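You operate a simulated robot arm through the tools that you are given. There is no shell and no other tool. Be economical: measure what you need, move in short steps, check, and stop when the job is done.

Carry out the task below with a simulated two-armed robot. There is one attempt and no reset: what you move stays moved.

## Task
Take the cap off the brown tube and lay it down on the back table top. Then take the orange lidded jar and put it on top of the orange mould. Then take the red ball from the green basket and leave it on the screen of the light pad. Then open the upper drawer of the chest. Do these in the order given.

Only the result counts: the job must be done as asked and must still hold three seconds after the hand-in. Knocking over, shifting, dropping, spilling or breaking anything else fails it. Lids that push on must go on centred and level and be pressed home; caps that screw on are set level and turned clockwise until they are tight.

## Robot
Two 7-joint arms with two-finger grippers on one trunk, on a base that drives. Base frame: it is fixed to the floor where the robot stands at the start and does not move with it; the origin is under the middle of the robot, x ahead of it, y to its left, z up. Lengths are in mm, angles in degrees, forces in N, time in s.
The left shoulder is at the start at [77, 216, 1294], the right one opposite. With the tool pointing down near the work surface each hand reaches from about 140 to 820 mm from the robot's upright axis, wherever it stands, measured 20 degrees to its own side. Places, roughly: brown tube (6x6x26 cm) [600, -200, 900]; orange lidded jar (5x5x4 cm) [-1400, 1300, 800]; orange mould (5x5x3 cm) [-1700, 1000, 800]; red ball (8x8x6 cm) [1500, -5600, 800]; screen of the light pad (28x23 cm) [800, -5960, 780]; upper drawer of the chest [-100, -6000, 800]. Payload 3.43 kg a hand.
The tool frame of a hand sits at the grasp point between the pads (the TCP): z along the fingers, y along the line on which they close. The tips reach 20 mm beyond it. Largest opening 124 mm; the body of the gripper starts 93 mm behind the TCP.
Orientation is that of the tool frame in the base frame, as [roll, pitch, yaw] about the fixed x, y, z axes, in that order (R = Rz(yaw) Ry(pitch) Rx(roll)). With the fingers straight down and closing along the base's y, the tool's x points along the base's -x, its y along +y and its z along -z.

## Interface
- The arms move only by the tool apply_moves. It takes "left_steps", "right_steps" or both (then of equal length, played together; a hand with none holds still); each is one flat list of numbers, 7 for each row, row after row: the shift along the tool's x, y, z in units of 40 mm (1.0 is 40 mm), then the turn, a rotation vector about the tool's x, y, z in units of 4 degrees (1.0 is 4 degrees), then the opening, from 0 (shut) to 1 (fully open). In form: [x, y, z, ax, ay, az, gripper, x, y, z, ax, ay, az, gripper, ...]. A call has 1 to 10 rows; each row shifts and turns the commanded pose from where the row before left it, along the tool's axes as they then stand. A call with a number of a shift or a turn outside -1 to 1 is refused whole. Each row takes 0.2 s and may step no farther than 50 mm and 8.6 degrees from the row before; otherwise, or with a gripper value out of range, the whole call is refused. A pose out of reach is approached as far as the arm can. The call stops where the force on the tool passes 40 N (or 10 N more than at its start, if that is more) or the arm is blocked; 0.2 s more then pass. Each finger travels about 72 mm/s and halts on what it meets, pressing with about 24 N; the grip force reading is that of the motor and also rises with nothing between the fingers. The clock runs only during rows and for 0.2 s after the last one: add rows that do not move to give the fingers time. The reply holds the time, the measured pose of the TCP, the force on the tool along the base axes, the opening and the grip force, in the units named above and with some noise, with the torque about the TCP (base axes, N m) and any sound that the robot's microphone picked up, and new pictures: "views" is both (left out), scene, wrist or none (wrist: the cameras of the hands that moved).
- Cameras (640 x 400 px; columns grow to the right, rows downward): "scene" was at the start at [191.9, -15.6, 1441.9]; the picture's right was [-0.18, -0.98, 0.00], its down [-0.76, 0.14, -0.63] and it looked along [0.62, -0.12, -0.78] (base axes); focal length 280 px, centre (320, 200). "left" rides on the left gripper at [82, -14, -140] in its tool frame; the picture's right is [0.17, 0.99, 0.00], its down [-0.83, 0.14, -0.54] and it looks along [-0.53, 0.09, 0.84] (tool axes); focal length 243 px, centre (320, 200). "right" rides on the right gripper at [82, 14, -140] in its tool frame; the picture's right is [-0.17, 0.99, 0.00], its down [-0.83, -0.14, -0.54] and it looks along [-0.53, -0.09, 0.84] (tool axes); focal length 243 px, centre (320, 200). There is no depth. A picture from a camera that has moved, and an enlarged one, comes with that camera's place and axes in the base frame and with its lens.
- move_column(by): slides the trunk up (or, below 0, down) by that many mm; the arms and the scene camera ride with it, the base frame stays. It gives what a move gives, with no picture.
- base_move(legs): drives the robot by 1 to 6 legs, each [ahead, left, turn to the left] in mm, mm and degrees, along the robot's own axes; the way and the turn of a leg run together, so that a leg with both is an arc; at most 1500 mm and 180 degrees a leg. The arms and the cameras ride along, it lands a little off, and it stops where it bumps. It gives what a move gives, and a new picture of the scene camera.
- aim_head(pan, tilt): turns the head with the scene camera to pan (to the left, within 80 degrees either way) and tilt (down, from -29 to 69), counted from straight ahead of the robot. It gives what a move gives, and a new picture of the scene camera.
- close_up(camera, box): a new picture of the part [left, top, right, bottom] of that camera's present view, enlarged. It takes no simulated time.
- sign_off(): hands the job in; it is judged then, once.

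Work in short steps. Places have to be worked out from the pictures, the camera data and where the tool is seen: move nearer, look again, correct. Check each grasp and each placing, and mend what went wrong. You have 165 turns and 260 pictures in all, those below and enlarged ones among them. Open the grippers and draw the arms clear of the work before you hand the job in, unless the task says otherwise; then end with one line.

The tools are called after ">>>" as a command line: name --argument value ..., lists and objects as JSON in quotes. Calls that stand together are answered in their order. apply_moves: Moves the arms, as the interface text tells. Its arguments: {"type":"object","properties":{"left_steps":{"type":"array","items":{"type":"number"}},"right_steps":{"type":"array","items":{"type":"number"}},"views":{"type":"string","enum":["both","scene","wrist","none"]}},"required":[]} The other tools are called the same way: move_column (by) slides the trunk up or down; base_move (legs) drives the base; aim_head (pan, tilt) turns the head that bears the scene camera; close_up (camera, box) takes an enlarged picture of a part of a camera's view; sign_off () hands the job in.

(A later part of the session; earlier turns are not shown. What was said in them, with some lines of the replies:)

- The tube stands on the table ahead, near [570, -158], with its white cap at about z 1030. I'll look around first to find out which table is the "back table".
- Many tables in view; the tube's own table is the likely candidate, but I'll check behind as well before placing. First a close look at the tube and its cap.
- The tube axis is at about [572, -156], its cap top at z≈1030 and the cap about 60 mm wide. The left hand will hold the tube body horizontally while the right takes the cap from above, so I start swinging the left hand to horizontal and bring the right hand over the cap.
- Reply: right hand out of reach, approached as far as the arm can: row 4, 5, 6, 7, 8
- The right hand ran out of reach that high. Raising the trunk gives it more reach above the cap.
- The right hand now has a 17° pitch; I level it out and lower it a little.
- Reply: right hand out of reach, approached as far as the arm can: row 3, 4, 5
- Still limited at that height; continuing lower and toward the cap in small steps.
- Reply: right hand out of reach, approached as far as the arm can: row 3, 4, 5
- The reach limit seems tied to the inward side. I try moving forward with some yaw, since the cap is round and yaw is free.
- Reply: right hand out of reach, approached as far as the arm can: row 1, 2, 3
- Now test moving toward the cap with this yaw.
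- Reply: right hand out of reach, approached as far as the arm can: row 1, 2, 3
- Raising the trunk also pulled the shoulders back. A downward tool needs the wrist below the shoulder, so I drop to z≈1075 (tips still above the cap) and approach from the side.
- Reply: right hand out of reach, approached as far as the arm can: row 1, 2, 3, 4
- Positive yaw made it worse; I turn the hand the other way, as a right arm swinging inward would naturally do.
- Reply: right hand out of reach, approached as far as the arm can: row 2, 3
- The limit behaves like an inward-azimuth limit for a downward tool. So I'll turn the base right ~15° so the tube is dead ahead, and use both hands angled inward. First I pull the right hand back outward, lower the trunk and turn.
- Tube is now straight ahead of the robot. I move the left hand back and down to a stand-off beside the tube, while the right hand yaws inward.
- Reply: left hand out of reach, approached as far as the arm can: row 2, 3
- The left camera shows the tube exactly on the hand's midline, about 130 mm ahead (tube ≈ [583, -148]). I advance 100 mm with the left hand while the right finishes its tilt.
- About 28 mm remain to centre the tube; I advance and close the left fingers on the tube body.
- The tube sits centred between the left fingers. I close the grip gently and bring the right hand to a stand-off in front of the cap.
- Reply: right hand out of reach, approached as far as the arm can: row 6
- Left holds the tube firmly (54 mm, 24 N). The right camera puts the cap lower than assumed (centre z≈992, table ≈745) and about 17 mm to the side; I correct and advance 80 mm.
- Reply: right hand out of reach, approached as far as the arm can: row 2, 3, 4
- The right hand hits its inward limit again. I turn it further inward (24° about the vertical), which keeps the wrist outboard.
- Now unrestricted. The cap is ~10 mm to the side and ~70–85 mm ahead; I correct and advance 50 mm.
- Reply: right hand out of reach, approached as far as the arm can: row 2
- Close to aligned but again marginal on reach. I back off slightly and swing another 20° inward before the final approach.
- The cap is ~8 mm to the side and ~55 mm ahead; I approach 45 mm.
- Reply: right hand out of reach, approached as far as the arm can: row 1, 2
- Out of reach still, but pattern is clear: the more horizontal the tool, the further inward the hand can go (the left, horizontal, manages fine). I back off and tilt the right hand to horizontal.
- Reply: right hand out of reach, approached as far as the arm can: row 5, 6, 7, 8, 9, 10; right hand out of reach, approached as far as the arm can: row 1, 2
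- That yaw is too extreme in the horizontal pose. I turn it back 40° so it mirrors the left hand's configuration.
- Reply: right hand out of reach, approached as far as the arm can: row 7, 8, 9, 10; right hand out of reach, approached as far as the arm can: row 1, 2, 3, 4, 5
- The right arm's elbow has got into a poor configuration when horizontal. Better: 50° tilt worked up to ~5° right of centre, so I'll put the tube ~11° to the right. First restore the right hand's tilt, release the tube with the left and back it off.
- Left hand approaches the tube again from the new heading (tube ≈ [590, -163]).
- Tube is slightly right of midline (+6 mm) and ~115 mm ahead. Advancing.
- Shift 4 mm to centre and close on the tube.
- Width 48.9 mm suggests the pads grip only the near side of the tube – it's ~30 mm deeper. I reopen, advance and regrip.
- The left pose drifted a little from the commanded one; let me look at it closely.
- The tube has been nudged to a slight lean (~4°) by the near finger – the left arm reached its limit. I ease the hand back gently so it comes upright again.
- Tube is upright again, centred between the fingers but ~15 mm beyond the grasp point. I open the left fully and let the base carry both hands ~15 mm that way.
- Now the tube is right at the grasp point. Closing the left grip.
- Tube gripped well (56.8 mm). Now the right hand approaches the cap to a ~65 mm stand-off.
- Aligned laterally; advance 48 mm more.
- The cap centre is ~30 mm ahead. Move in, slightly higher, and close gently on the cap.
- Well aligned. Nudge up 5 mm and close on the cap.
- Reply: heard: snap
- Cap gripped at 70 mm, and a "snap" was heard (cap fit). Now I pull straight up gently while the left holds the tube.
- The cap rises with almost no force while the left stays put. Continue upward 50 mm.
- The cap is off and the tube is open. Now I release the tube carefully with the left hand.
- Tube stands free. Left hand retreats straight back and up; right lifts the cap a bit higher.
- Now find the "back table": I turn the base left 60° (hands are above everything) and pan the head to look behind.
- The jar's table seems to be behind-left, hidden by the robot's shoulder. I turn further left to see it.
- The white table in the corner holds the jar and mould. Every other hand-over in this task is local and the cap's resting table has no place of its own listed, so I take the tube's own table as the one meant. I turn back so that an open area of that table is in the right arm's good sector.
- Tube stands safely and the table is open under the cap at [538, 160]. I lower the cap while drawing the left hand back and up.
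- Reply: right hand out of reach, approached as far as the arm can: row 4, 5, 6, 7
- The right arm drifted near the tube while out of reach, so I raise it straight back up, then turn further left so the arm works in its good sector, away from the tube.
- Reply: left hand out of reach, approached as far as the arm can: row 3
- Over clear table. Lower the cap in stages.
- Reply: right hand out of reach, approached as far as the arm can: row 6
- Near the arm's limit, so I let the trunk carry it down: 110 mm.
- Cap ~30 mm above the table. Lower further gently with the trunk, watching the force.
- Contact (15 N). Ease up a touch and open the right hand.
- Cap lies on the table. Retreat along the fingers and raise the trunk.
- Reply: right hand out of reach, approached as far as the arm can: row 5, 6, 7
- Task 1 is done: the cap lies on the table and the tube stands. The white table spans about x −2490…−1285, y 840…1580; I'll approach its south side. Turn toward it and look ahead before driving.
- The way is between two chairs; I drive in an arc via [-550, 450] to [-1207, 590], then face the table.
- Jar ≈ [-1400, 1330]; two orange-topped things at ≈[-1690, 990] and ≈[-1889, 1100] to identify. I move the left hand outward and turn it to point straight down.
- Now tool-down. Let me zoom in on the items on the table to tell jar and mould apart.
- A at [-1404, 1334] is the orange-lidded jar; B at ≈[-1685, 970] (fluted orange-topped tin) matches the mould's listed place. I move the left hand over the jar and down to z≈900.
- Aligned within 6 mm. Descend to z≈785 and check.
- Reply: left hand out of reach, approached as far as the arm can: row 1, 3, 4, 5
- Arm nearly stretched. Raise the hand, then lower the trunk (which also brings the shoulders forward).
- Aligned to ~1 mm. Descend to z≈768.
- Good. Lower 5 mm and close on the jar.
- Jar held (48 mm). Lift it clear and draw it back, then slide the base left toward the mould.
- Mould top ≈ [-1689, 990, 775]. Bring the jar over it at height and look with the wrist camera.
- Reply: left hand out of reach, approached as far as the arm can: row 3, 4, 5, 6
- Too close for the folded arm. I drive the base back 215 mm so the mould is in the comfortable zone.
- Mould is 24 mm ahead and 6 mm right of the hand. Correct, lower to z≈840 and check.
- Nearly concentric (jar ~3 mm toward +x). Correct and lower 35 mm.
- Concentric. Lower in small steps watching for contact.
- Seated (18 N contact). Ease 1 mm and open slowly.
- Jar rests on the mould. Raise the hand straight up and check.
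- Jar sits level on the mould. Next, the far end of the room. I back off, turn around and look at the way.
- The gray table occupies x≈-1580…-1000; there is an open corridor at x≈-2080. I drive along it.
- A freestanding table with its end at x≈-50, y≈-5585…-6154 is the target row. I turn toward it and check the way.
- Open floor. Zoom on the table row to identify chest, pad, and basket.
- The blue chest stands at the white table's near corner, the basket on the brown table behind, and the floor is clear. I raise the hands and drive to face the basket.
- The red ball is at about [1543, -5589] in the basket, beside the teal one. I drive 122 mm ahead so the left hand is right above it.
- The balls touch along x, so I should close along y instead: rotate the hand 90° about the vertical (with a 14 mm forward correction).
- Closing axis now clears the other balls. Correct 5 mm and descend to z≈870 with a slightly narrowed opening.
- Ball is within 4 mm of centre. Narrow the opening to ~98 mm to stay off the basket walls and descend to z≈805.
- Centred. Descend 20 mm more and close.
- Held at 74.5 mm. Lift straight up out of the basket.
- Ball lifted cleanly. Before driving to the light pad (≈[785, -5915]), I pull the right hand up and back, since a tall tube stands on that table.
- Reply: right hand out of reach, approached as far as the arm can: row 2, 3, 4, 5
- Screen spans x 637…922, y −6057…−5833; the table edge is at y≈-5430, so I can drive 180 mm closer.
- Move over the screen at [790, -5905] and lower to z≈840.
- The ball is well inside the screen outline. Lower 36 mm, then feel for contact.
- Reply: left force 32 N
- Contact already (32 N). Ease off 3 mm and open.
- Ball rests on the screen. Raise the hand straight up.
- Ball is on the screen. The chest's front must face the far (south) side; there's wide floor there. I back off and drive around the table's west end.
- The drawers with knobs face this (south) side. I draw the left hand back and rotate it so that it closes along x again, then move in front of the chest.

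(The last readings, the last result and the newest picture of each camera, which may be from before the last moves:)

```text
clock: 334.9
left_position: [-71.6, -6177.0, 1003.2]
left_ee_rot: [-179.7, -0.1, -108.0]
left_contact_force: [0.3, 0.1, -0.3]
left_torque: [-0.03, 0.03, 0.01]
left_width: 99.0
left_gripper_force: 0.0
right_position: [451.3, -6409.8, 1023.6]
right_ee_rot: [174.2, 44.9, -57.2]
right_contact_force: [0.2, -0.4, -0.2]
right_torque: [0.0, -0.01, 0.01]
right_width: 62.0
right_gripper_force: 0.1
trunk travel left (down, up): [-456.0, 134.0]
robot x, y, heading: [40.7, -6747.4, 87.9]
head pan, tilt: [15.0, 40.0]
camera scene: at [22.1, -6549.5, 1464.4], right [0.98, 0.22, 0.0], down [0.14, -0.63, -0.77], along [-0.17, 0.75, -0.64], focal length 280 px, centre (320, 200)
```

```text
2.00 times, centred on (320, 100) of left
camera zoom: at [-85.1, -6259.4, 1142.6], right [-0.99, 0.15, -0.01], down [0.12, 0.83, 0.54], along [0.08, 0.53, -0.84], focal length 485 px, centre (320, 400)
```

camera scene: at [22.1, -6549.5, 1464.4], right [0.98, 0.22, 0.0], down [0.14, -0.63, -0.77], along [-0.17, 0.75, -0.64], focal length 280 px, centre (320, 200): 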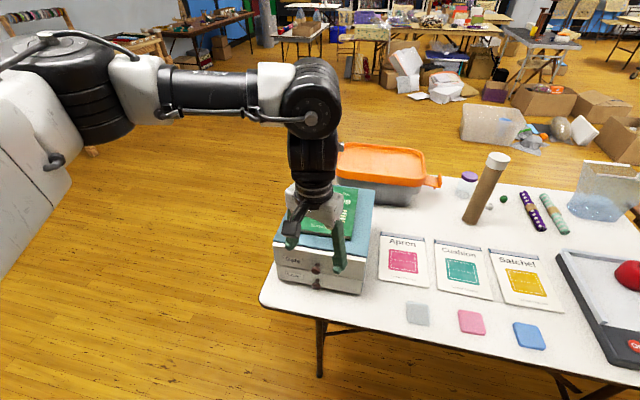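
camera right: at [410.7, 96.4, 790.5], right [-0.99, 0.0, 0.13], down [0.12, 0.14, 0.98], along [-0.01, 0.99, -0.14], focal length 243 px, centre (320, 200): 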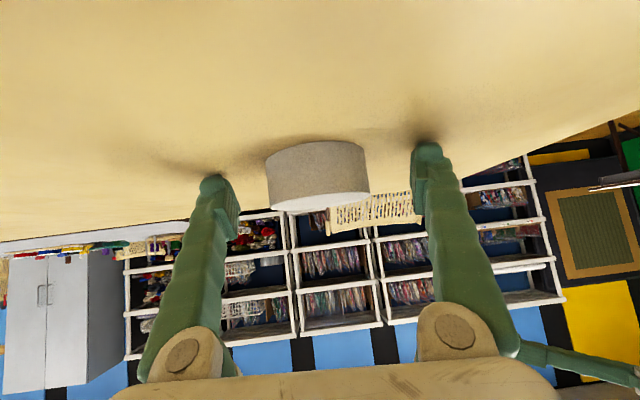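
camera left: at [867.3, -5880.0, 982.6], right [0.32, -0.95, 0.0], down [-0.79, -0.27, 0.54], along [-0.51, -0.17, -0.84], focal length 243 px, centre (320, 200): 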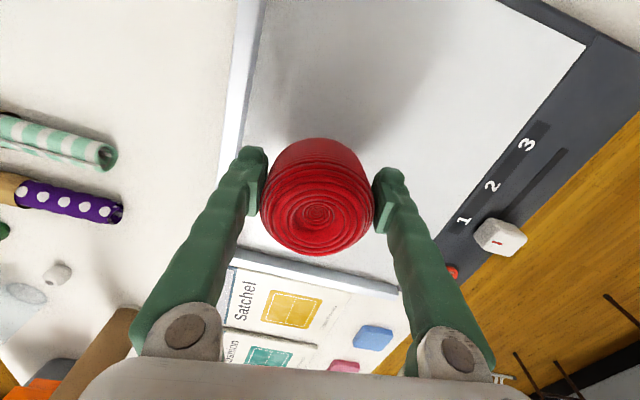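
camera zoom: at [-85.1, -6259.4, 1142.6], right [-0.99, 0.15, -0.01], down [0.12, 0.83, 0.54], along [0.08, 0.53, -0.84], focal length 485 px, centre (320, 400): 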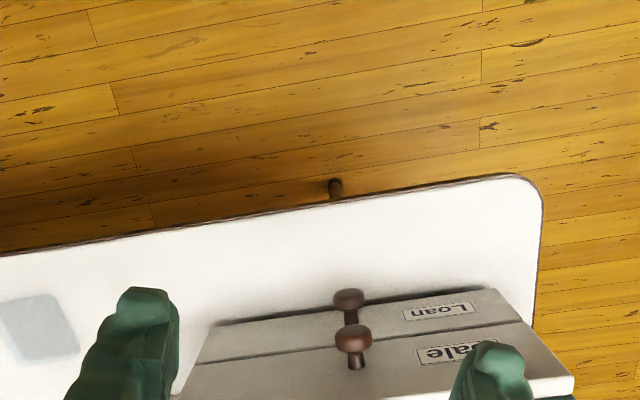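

Upper-drawer knob head triangulates to [-85, -6129, 870]. Rotate the hand square, move above it.

>>> apply_moves --left_steps '[0, 0, 0, 0, 0, -0.9, 0.6, 0, 0, 0, 0, 0, -0.9, 0.6, 0, 0, 0, 0, 0, -0.9, 0.6, 0, 0, 0, 0, 0, -0.9, 0.6, 0, 0, 0, 0, 0, -0.9, 0.6, -0.6, 0.17, 0, 0, 0, 0, 0.6, -0.6, 0.17, 0, 0, 0, 0, 0.6, 0, 0, 0.6, 0, 0, 0, 0.6, 0, 0, 0.6, 0, 0, 0, 0.6, 0, 0, 0, 0, 0, 0, 0.6]' --views "wrist"

>>> close_up --camera "scene" --box '[260, 210, 380, 310]'

```text
clock: 337.1
left_position: [-84.0, -6129.6, 954.0]
left_ee_rot: [-179.8, -0.3, -90.1]
left_contact_force: [0.0, 0.3, -0.2]
left_torque: [0.04, -0.02, 0.0]
left_width: 74.4
left_gripper_force: 0.0
right_position: [452.7, -6408.7, 1023.7]
right_ee_rot: [174.2, 44.8, -57.2]
right_contact_force: [-0.2, -1.0, 0.6]
right_torque: [0.02, -0.01, 0.0]
right_width: 62.2
right_gripper_force: 0.0
trunk travel left (down, up): [-456.0, 134.0]
robot x, y, heading: [37.5, -6747.4, 87.8]
head pan, tilt: [15.0, 40.0]
camera left: at [-71.8, -6210.8, 1094.1], right [-0.99, -0.16, 0.0], down [-0.14, 0.83, 0.54], along [-0.08, 0.53, -0.84], focal length 243 px, centre (320, 200)
```

left: 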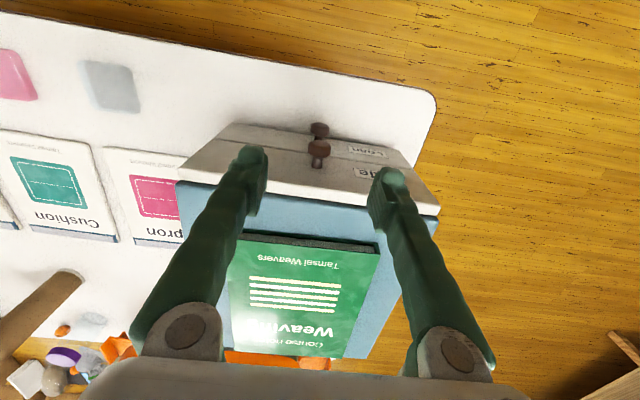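

```text
4.00 times, centred on (320, 260) of scene
camera zoom: at [22.2, -6550.0, 1464.5], right [0.98, 0.22, 0.0], down [0.14, -0.63, -0.77], along [-0.17, 0.75, -0.64], focal length 1120 px, centre (320, -40)
```

zoom: 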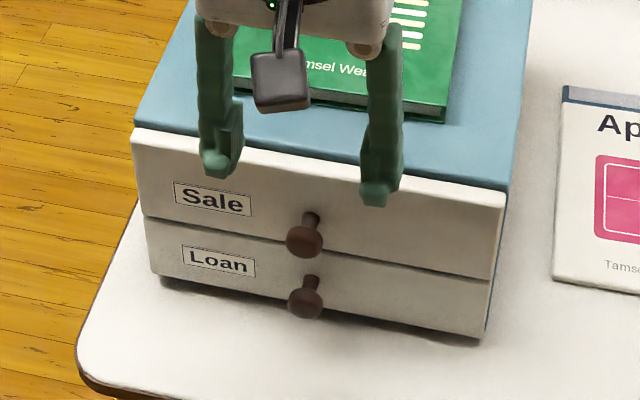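

Aligned to 1 mm; the front face is ~18 mm ahead, so I shift 4 mm back and descend to the knob.

>>> apply_moves --left_steps '[0.1, 0, 0.5, 0, 0, 0, 0.6, 0, 0, 0.5, 0, 0, 0, 0.6, 0, 0, 0.5, 0, 0, 0, 0.6, 0, 0, 0.6, 0, 0, 0, 0.6, 0, 0, 0, 0, 0, 0, 0.6]' --views "wrist"

>>> close_up --camera "scene" --box '[260, 210, 380, 310]'

```text
clock: 338.3
left_position: [-82.6, -6132.6, 874.0]
left_ee_rot: [-179.6, -0.2, -90.2]
left_contact_force: [0.8, -0.5, -0.2]
left_torque: [0.0, 0.02, -0.01]
left_width: 74.5
left_gripper_force: 0.0
right_position: [452.8, -6408.8, 1024.8]
right_ee_rot: [174.4, 45.0, -57.2]
right_contact_force: [0.0, 0.2, 0.8]
right_torque: [0.01, 0.01, 0.0]
right_width: 61.8
right_gripper_force: 0.1
trunk travel left (down, up): [-456.0, 134.0]
robot x, y, heading: [36.3, -6745.8, 87.6]
head pan, tilt: [15.0, 40.0]
camera left: at [-71.3, -6214.8, 1012.4], right [-0.99, -0.16, 0.0], down [-0.14, 0.83, 0.54], along [-0.08, 0.53, -0.84], focal length 243 px, centre (320, 200)
```

left: 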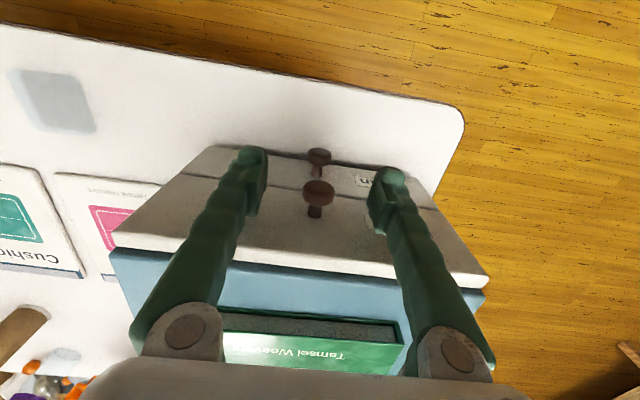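

```text
4.00 times, centred on (320, 260) of scene
camera zoom: at [22.1, -6549.9, 1464.5], right [0.98, 0.22, 0.0], down [0.14, -0.63, -0.77], along [-0.17, 0.75, -0.64], focal length 1120 px, centre (320, -40)
```

zoom: 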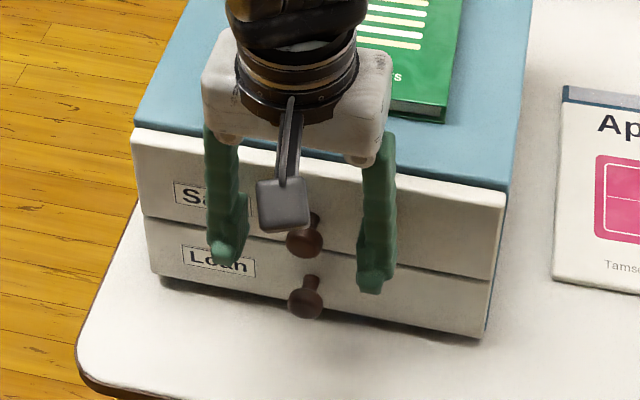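

Knob sits between the pads. Close.

>>> apply_moves --left_steps '[0, 0, 0, 0, 0, 0, 0.45, 0, 0, 0, 0, 0, 0, 0.3, 0, 0, 0, 0, 0, 0, 0.2, 0, 0, 0, 0, 0, 0, 0.1, 0, 0, 0, 0, 0, 0, 0.05, 0, 0, 0, 0, 0, 0, 0.05]' --views "wrist"

```text
clock: 339.7
left_position: [-84.1, -6132.5, 871.6]
left_ee_rot: [-179.7, -0.2, -90.1]
left_contact_force: [-3.5, -0.5, -1.7]
left_torque: [0.09, 0.03, -0.01]
left_width: 20.0
left_gripper_force: 45.3
right_position: [451.5, -6409.3, 1024.3]
right_ee_rot: [174.4, 44.9, -57.2]
right_contact_force: [-0.8, 0.1, 0.5]
right_torque: [0.0, 0.04, -0.02]
right_width: 62.2
right_gripper_force: 0.1
trunk travel left (down, up): [-456.0, 134.0]
robot x, y, heading: [37.9, -6745.4, 87.7]
head pan, tilt: [15.0, 40.0]
camera left: at [-71.9, -6214.6, 1012.1], right [-0.99, -0.16, 0.0], down [-0.14, 0.83, 0.53], along [-0.08, 0.53, -0.84], focal length 243 px, centre (320, 200)
```

left: 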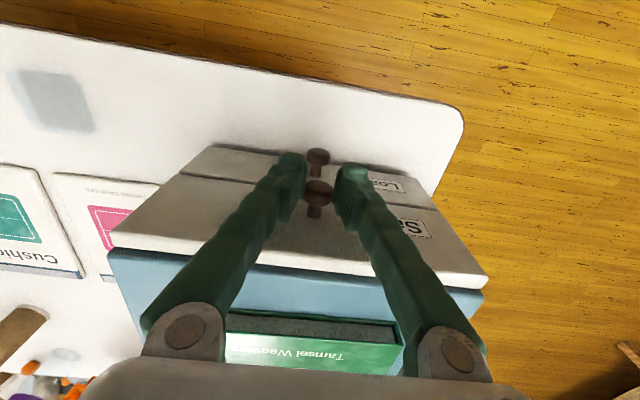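

Knob gripped (20 mm). Pull straight back 80 mm.

>>> apply_moves --left_steps '[0.25, 0, 0, 0, 0, 0, 0.05, 0.4, 0, 0, 0, 0, 0, 0.05, 0.45, 0, 0, 0, 0, 0, 0.05, 0.45, 0, 0, 0, 0, 0, 0.05, 0.45, 0, 0, 0, 0, 0, 0.05, 0, 0, 0, 0, 0, 0, 0.05]' --views "both"

```text
clock: 341.2
left_position: [-83.7, -6210.8, 875.5]
left_ee_rot: [-179.7, 0.1, -90.1]
left_contact_force: [-5.8, -0.8, 21.5]
left_torque: [0.08, 0.16, -0.09]
left_width: 15.0
left_gripper_force: 45.0
right_position: [452.0, -6409.0, 1024.7]
right_ee_rot: [174.4, 45.0, -57.1]
right_contact_force: [0.5, 0.7, 0.6]
right_torque: [0.0, 0.0, 0.01]
right_width: 61.8
right_gripper_force: 0.1
trunk travel left (down, up): [-456.0, 134.0]
robot x, y, heading: [38.6, -6748.7, 88.0]
head pan, tilt: [15.0, 40.0]
stopped in row 6 (left hand): the force on the tool passed its limit at 41 N (the readings are from after the stop); the commanded pose is now the measured one
camera scene: at [21.8, -6550.4, 1464.4], right [0.98, 0.22, 0.0], down [0.14, -0.63, -0.77], along [-0.17, 0.75, -0.64], focal length 280 px, centre (320, 200)
camera left: at [-72.0, -6294.2, 1015.0], right [-0.99, -0.16, 0.0], down [-0.14, 0.83, 0.54], along [-0.08, 0.53, -0.84], focal length 243 px, centre (320, 200)
```

scene: 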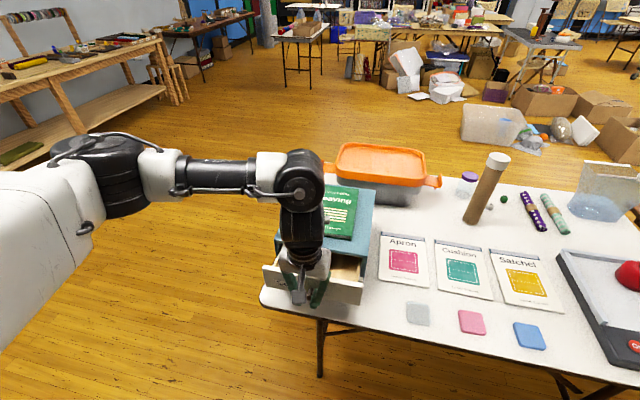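
left: 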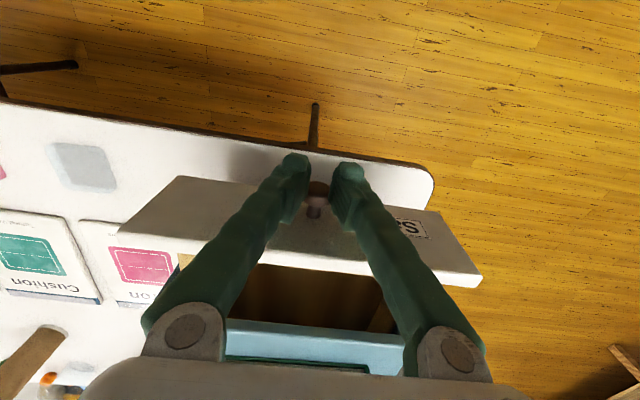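

The drawer is open ~75 mm; the grip slid a bit (15 mm) with some vertical load. Let me look closely before pulling on.

>>> close_up --camera "scene" --box '[250, 180, 400, 320]'

>>> close_up --camera "left" --box '[200, 120, 440, 270]'

```text
2.86 times, centred on (325, 250) of scene
camera zoom: at [21.8, -6550.4, 1464.4], right [0.98, 0.22, 0.0], down [0.14, -0.63, -0.77], along [-0.17, 0.75, -0.64], focal length 800 px, centre (306, 57)
```

zoom: 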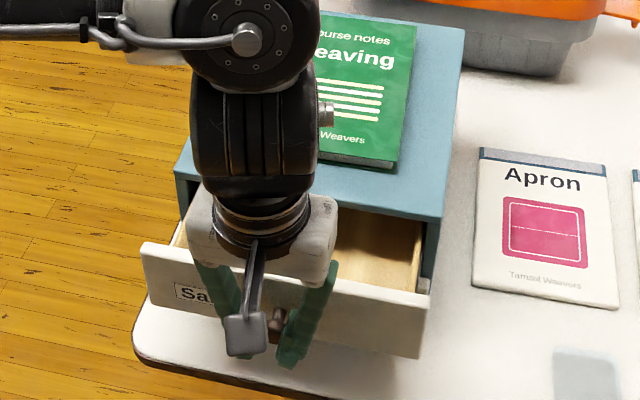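

```text
2.67 times, centred on (320, 195) of left
camera zoom: at [-72.0, -6294.2, 1015.0], right [-0.99, -0.16, 0.0], down [-0.14, 0.83, 0.54], along [-0.08, 0.53, -0.84], focal length 647 px, centre (320, 213)
```

zoom: 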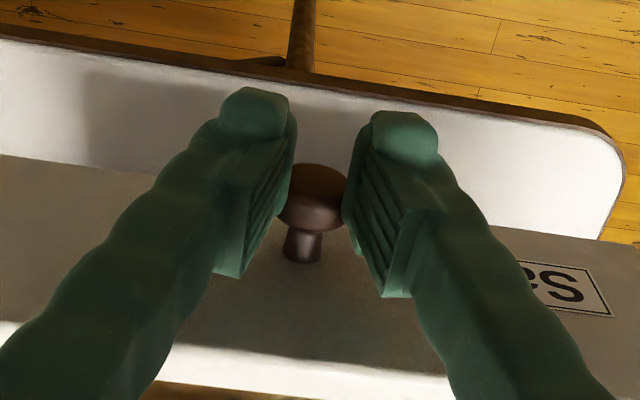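

Drawer slides well. Regrip the knob a little deeper and pull further to see if it opens more.

>>> apply_moves --left_steps '[0, 0, 0, 0, 0, 0, 0.3, 0, 0, 0, 0, 0, 0, 0.35, -0.12, 0, 0.05, 0, 0, 0, 0.35, -0.1, 0, 0.05, 0, 0, 0, 0.35, 0, 0, 0, 0, 0, 0, 0.15, 0, 0, 0, 0, 0, 0, 0.08, 0, 0, 0, 0, 0, 0, 0.08]' --views "wrist"

```text
clock: 342.8
left_position: [-84.1, -6203.9, 868.3]
left_ee_rot: [-179.8, -0.1, -90.0]
left_contact_force: [-2.0, 0.4, -2.8]
left_torque: [0.12, 0.02, 0.06]
left_width: 22.5
left_gripper_force: 45.6
right_position: [451.8, -6409.1, 1023.7]
right_ee_rot: [174.3, 44.9, -57.2]
right_contact_force: [-0.1, -1.1, -0.6]
right_torque: [-0.03, -0.03, 0.0]
right_width: 61.9
right_gripper_force: 0.0
trunk travel left (down, up): [-456.0, 134.0]
robot x, y, heading: [39.4, -6745.4, 88.0]
head pan, tilt: [15.0, 40.0]
camera left: at [-71.9, -6285.3, 1008.4], right [-0.99, -0.16, 0.0], down [-0.14, 0.83, 0.54], along [-0.08, 0.53, -0.84], focal length 243 px, centre (320, 200)
```

left: 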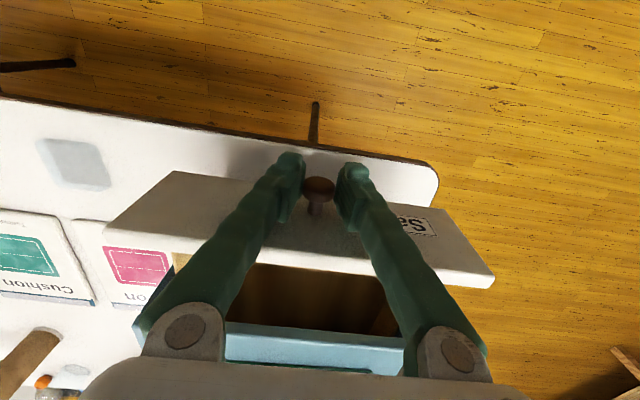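

Good grip (22.5 mm). Pull on in small steps.

>>> apply_moves --left_steps '[0.2, 0, 0, 0, 0, 0, 0.08, 0.25, 0, 0, 0, 0, 0, 0.08, 0.25, 0, 0, 0, 0, 0, 0.08, 0.25, 0, 0, 0, 0, 0, 0.08, 0.25, 0, 0, 0, 0, 0, 0.08, 0, 0, 0, 0, 0, 0, 0.08]' --views "wrist"

>>> close_up --camera "scene" --box '[250, 180, 400, 320]'

```text
clock: 344.2
left_position: [-83.2, -6251.1, 868.3]
left_ee_rot: [-179.7, -0.2, -90.1]
left_contact_force: [7.2, -0.8, -14.8]
left_torque: [-0.13, -0.08, -0.07]
left_width: 22.4
left_gripper_force: 44.2
right_position: [451.6, -6408.9, 1021.7]
right_ee_rot: [174.3, 44.9, -57.1]
right_contact_force: [0.7, -0.4, -0.2]
right_torque: [0.0, 0.0, 0.02]
right_width: 61.8
right_gripper_force: 0.1
trunk travel left (down, up): [-456.0, 134.0]
robot x, y, heading: [38.0, -6745.9, 87.9]
head pan, tilt: [15.0, 40.0]
camera left: at [-72.3, -6332.9, 1008.7], right [-0.99, -0.16, -0.01], down [-0.14, 0.83, 0.54], along [-0.08, 0.53, -0.84], focal length 243 px, centre (320, 200)
```

left: 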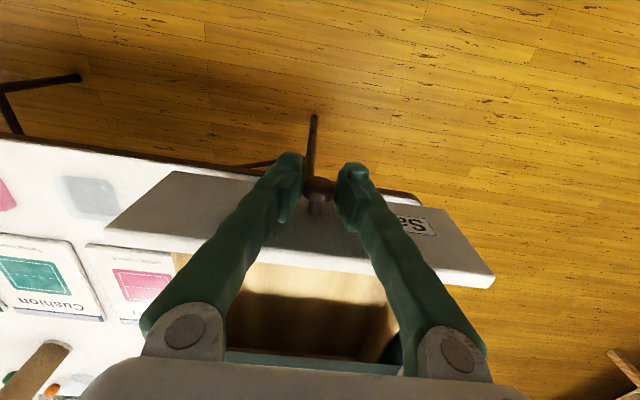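

```text
2.86 times, centred on (325, 250) of scene
camera zoom: at [22.7, -6548.4, 1464.2], right [0.98, 0.22, 0.0], down [0.14, -0.63, -0.77], along [-0.17, 0.75, -0.64], focal length 800 px, centre (306, 57)
```

zoom: 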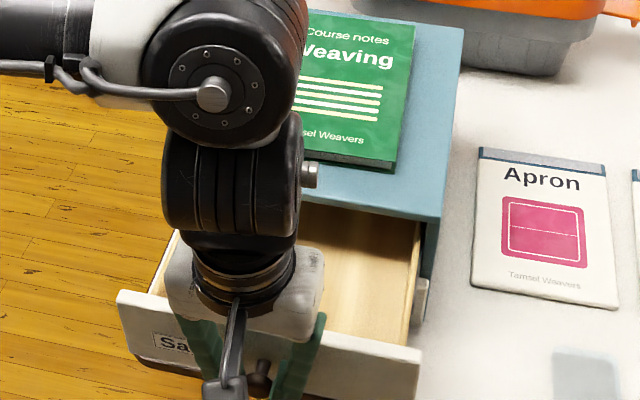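

Open ~120 mm now. A bit more, carefully.

>>> apply_moves --left_steps '[0.15, 0, 0, 0, 0, 0, 0.08, 0.2, 0, 0, 0, 0, 0, 0.08, 0.2, 0, 0, 0, 0, 0, 0.08, 0.2, 0, 0, 0, 0, 0, 0.08, 0, 0, 0, 0, 0, 0, 0.08]' --views "wrist"

>>> close_up --camera "scene" --box '[250, 180, 400, 320]'

```text
clock: 345.1
left_position: [-83.4, -6256.8, 868.4]
left_ee_rot: [-178.7, 0.4, -90.3]
left_contact_force: [5.0, -0.6, 17.9]
left_torque: [-0.32, 0.35, 0.0]
left_width: 22.3
left_gripper_force: 45.1
left hand out of reach, approached as far as the arm can: row 2, 3, 4
right_position: [452.8, -6409.8, 1024.4]
right_ee_rot: [174.5, 44.9, -57.2]
right_contact_force: [-0.5, 0.3, -0.1]
right_torque: [-0.01, -0.03, -0.05]
right_width: 62.0
right_gripper_force: 0.2
trunk travel left (down, up): [-456.0, 134.0]
robot x, y, heading: [38.3, -6749.4, 87.8]
head pan, tilt: [15.0, 40.0]
stopped in row 4 (left hand): the force on the tool passed its limit at 45 N (the readings are from after the stop); the commanded pose is now the measured one
camera left: at [-75.3, -6340.1, 1008.0], right [-0.99, -0.16, -0.02], down [-0.15, 0.83, 0.54], along [-0.07, 0.54, -0.84], focal length 243 px, centre (320, 200)
```

left: 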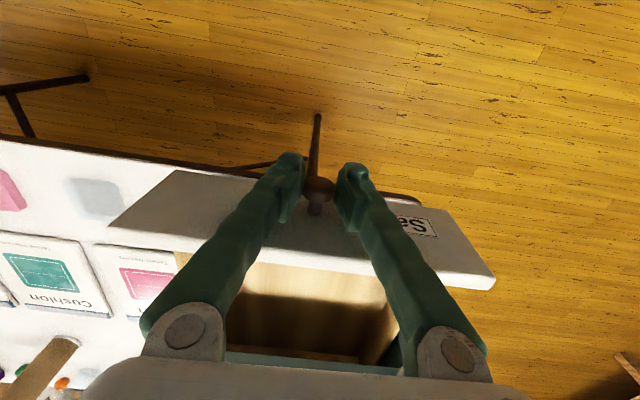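

```text
2.86 times, centred on (325, 250) of scene
camera zoom: at [21.7, -6550.5, 1464.6], right [0.98, 0.22, 0.0], down [0.14, -0.63, -0.77], along [-0.17, 0.75, -0.64], focal length 800 px, centre (306, 57)
```

zoom: 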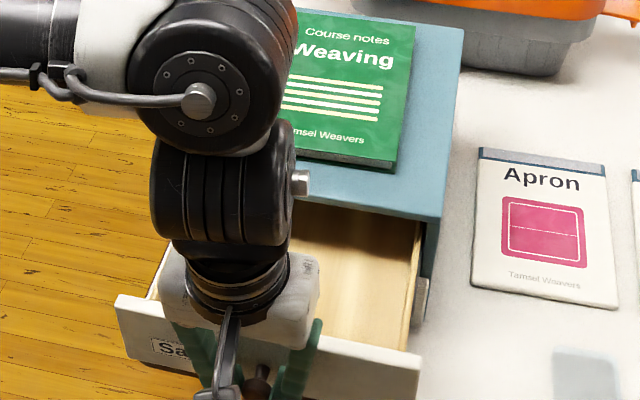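

The arm is at its near limit with the drawer ~125 mm open. I release, move the base back 150 mm, and regrip to make sure it is fully open.

>>> apply_moves --left_steps '[0, 0, 0, 0, 0, 0, 0.3, 0, 0, 0, 0, 0, 0, 0.45, 0, 0, 0, 0, 0, 0, 0.45]' --views "none"

>>> base_move --legs '[[-150, 0, 0]]'

>>> close_up --camera "left" --box '[160, 100, 480, 300]'

```text
clock: 345.9
left_position: [-86.0, -6256.6, 866.2]
left_ee_rot: [-179.0, 0.1, -90.5]
left_contact_force: [0.6, -0.7, -0.6]
left_torque: [-0.01, 0.03, 0.02]
left_width: 55.9
left_gripper_force: 0.0
right_position: [452.1, -6408.1, 1024.1]
right_ee_rot: [174.3, 44.9, -57.3]
right_contact_force: [-0.1, -1.3, 0.6]
right_torque: [-0.01, -0.04, 0.0]
right_width: 62.1
right_gripper_force: 0.1
trunk travel left (down, up): [-456.0, 134.0]
robot x, y, heading: [37.0, -6746.4, 87.5]
head pan, tilt: [15.0, 40.0]
```

```text
clock: 347.4
left_position: [-93.4, -6408.2, 866.5]
left_ee_rot: [-179.0, 0.1, -90.2]
left_contact_force: [-0.5, -0.2, -0.3]
left_torque: [0.03, -0.02, -0.01]
left_width: 55.9
left_gripper_force: 0.0
right_position: [443.6, -6558.4, 1023.6]
right_ee_rot: [174.3, 44.9, -57.2]
right_contact_force: [0.4, 0.8, 0.9]
right_torque: [-0.05, 0.0, 0.01]
right_width: 61.6
right_gripper_force: 0.0
trunk travel left (down, up): [-456.0, 134.0]
robot x, y, heading: [33.1, -6893.8, 87.6]
head pan, tilt: [15.0, 40.0]
camera scene: at [15.9, -6699.7, 1464.3], right [0.97, 0.22, 0.0], down [0.14, -0.63, -0.77], along [-0.17, 0.75, -0.64], focal length 280 px, centre (320, 200)
```

scene: 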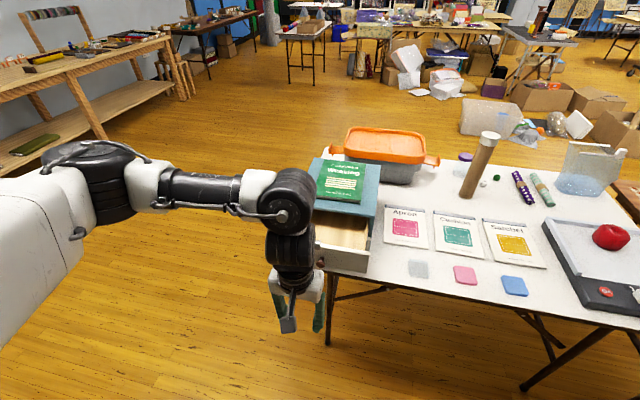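

```text
2.00 times, centred on (320, 200) of left
camera zoom: at [-83.0, -6490.9, 1005.8], right [-0.99, -0.16, -0.02], down [-0.15, 0.83, 0.54], along [-0.07, 0.54, -0.84], focal length 485 px, centre (320, 200)
```

zoom: 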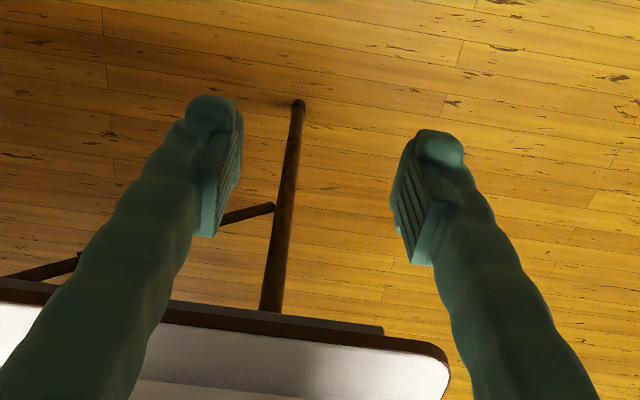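

>>> apply_moves --left_steps '[-0.95, -0.06, 0, 0, 0, 0, 0.45, -0.95, -0.06, 0, 0, 0, 0, 0.45, -0.95, -0.06, 0, 0, 0, 0, 0.45, -0.9, -0.05, 0, 0, 0, 0, 0.45, 0, 0, 0, 0, 0, 0, 0.45]' --views "wrist"

```text
clock: 348.6
left_position: [-85.2, -6256.7, 867.7]
left_ee_rot: [-179.0, 0.3, -90.3]
left_contact_force: [0.0, -0.2, 0.0]
left_torque: [-0.01, 0.0, 0.01]
left_width: 55.7
left_gripper_force: 0.1
right_position: [444.6, -6559.4, 1024.6]
right_ee_rot: [174.3, 44.9, -57.0]
right_contact_force: [0.1, 0.5, -0.2]
right_torque: [0.03, 0.02, 0.0]
right_width: 62.2
right_gripper_force: 0.2
trunk travel left (down, up): [-456.0, 134.0]
robot x, y, heading: [31.2, -6897.3, 87.7]
head pan, tilt: [15.0, 40.0]
camera left: at [-74.7, -6340.1, 1006.8], right [-0.99, -0.16, -0.02], down [-0.14, 0.83, 0.54], along [-0.07, 0.54, -0.84], focal length 243 px, centre (320, 200)
```

left: 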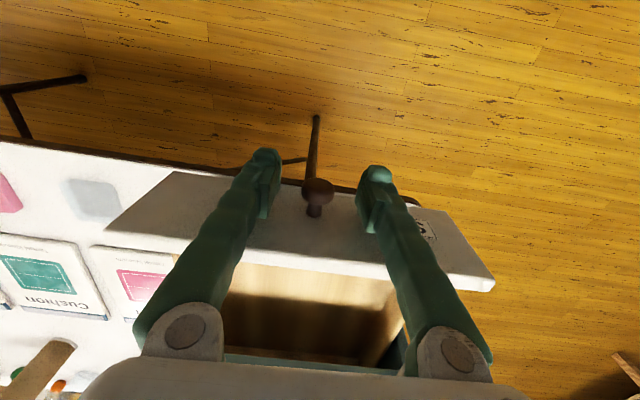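

Knob is between the pads again. Close, then pull in small steps.

>>> apply_moves --left_steps '[0, 0, 0, 0, 0, 0, 0.25, 0, 0, 0, 0, 0, 0, 0.12, 0, 0, 0, 0, 0, 0, 0.08, 0, 0, 0, 0, 0, 0, 0.08, 0.2, 0, 0, 0, 0, 0, 0.08, 0.2, 0, 0, 0, 0, 0, 0.08, 0.2, 0, 0, 0, 0, 0, 0.08, 0, 0, 0, 0, 0, 0, 0.08]' --views "wrist"

>>> close_up --camera "scene" --box '[260, 140, 410, 280]'

```text
clock: 350.4
left_position: [-83.7, -6282.2, 867.0]
left_ee_rot: [-179.1, 0.4, -90.2]
left_contact_force: [-9.2, 0.2, 11.7]
left_torque: [-0.31, 0.06, 0.06]
left_width: 22.5
left_gripper_force: 44.9
right_position: [444.9, -6560.6, 1023.1]
right_ee_rot: [174.4, 45.0, -57.0]
right_contact_force: [1.3, -0.1, 0.1]
right_torque: [0.03, -0.01, -0.01]
right_width: 61.9
right_gripper_force: 0.1
trunk travel left (down, up): [-456.0, 134.0]
robot x, y, heading: [32.8, -6895.3, 88.1]
head pan, tilt: [15.0, 40.0]
camera left: at [-73.8, -6365.2, 1005.9], right [-0.99, -0.16, -0.02], down [-0.15, 0.83, 0.54], along [-0.07, 0.54, -0.84], focal length 243 px, centre (320, 200)
```

left: 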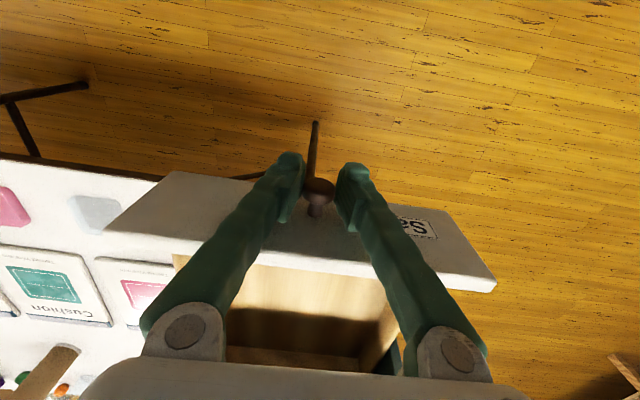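

```text
2.86 times, centred on (335, 210) of scene
camera zoom: at [14.9, -6701.7, 1464.7], right [0.97, 0.22, 0.0], down [0.14, -0.63, -0.77], along [-0.17, 0.75, -0.64], focal length 800 px, centre (277, 171)
```

zoom: 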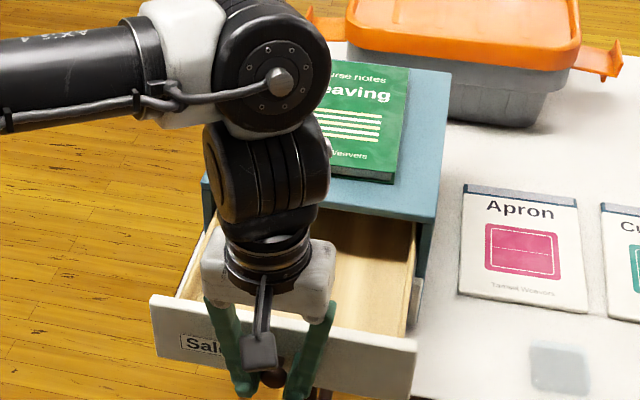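

Open ~150 mm with no resistance. One more short pull to see whether there's a stop.

>>> apply_moves --left_steps '[0.2, 0, 0, 0, 0, 0, 0.08, 0.2, 0, 0, 0, 0, 0, 0.08, 0.2, 0, 0, 0, 0, 0, 0.08, 0, 0, 0, 0, 0, 0, 0.08]' --views "none"

>>> close_up --camera "scene" --box '[260, 140, 410, 280]'

```text
clock: 351.4
left_position: [-83.8, -6306.5, 865.5]
left_ee_rot: [-178.9, 0.3, -90.2]
left_contact_force: [-5.2, 0.1, 6.9]
left_torque: [0.92, -0.01, 0.06]
left_width: 22.3
left_gripper_force: 45.5
right_position: [445.2, -6559.0, 1023.7]
right_ee_rot: [174.3, 44.9, -57.0]
right_contact_force: [0.5, -0.4, -0.4]
right_torque: [0.01, -0.02, 0.04]
right_width: 62.1
right_gripper_force: 0.0
trunk travel left (down, up): [-456.0, 134.0]
robot x, y, heading: [29.3, -6896.4, 87.6]
head pan, tilt: [15.0, 40.0]
```

```text
2.86 times, centred on (335, 210) of scene
camera zoom: at [15.5, -6701.2, 1464.5], right [0.97, 0.22, 0.0], down [0.14, -0.63, -0.77], along [-0.17, 0.75, -0.64], focal length 800 px, centre (277, 171)
```

zoom: 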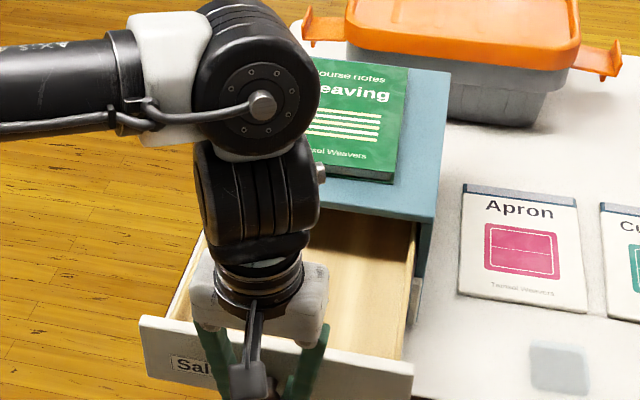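

The drawer is now ~175 mm out, clearly open. Release the knob gently and back the hand off.

>>> apply_moves --left_steps '[0, 0, 0, 0, 0, 0, 0.2, 0, 0, 0, 0, 0, 0, 0.3, 0, 0, 0, 0, 0, 0, 0.45, 0, 0, 0, 0, 0, 0, 0.45]' --views "none"

>>> base_move --legs '[[-300, 0, 0]]'

>>> close_up --camera "scene" --box '[250, 80, 400, 220]'

```text
clock: 352.4
left_position: [-84.7, -6306.2, 867.7]
left_ee_rot: [-179.0, 0.1, -90.3]
left_contact_force: [0.3, -0.3, 0.1]
left_torque: [-0.02, 0.03, 0.0]
left_width: 55.5
left_gripper_force: 0.1
right_position: [445.5, -6559.4, 1022.8]
right_ee_rot: [174.3, 44.8, -57.0]
right_contact_force: [0.5, -0.3, 0.2]
right_torque: [-0.02, 0.0, 0.02]
right_width: 62.0
right_gripper_force: 0.1
trunk travel left (down, up): [-456.0, 134.0]
robot x, y, heading: [31.0, -6896.1, 87.9]
head pan, tilt: [15.0, 40.0]
```

```text
clock: 354.8
left_position: [-97.0, -6593.9, 867.3]
left_ee_rot: [-179.0, 0.2, -90.1]
left_contact_force: [0.8, -0.7, -0.3]
left_torque: [0.0, -0.01, -0.01]
left_width: 55.9
left_gripper_force: 0.1
right_position: [433.4, -6845.3, 1023.5]
right_ee_rot: [174.3, 45.0, -56.8]
right_contact_force: [-1.1, 0.1, 0.0]
right_torque: [0.04, -0.02, 0.02]
right_width: 62.2
right_gripper_force: 0.2
trunk travel left (down, up): [-456.0, 134.0]
robot x, y, heading: [19.4, -7182.5, 88.1]
head pan, tilt: [15.0, 40.0]
camera scene: at [5.1, -6988.7, 1464.3], right [0.97, 0.23, 0.0], down [0.15, -0.63, -0.77], along [-0.17, 0.75, -0.64], focal length 280 px, centre (320, 200)
```

scene: 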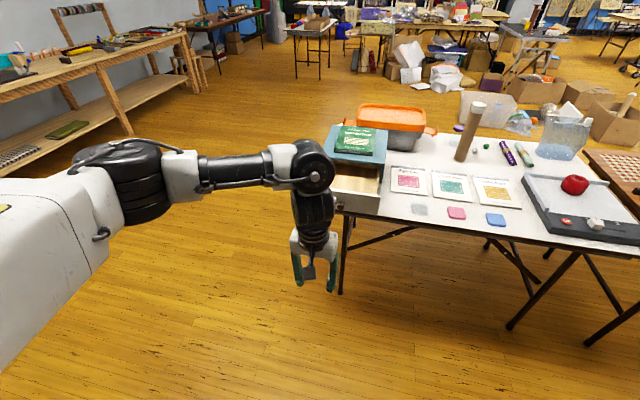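

```text
2.86 times, centred on (325, 150) of scene
camera zoom: at [5.1, -6988.7, 1464.3], right [0.97, 0.23, 0.0], down [0.15, -0.63, -0.77], along [-0.17, 0.75, -0.64], focal length 800 px, centre (306, 343)
```

zoom: 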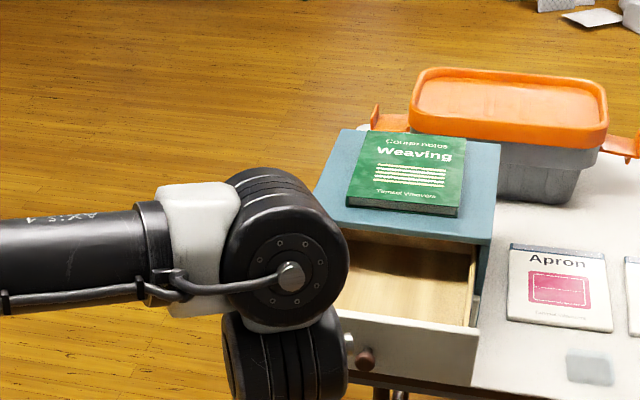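

Drawer stays open and level, the ball is on the screen, and the hands are clear. Open both grippers fully, then hand in.

>>> apply_moves --left_steps '[0, 0, 0, 0, 0, 0, 1, 0, 0, 0, 0, 0, 0, 1, 0, 0, 0, 0, 0, 0, 1]' --right_steps '[0, 0, 0, 0, 0, 0, 1, 0, 0, 0, 0, 0, 0, 1, 0, 0, 0, 0, 0, 0, 1]' --views "none"

```text
clock: 355.6
left_position: [-96.3, -6594.3, 866.4]
left_ee_rot: [-179.0, 0.3, -90.0]
left_contact_force: [-0.3, 0.8, -0.1]
left_torque: [-0.03, 0.02, -0.01]
left_width: 123.9
left_gripper_force: 0.1
right_position: [433.9, -6846.6, 1023.2]
right_ee_rot: [174.4, 44.9, -56.8]
right_contact_force: [0.5, 0.3, 0.1]
right_torque: [0.02, 0.01, 0.02]
right_width: 124.0
right_gripper_force: 0.1
trunk travel left (down, up): [-456.0, 134.0]
robot x, y, heading: [25.8, -7186.1, 88.1]
head pan, tilt: [15.0, 40.0]
```

All four parts are done, so I hand in.

>>> sign_off

```text
The job is handed in.
```

I did all four steps in order and handed the job in: the cap is on the tube's own table (my reading of "back table", which wasn't among the listed places; the white table with the jar and mould was the other candidate), the jar is on the mould, the red ball is on the light pad's screen, and the upper drawer is about 175 mm open. The brown tube was tipped about 4° and moved a few millimetres while I was getting hold of it, but it stood upright when I left it.
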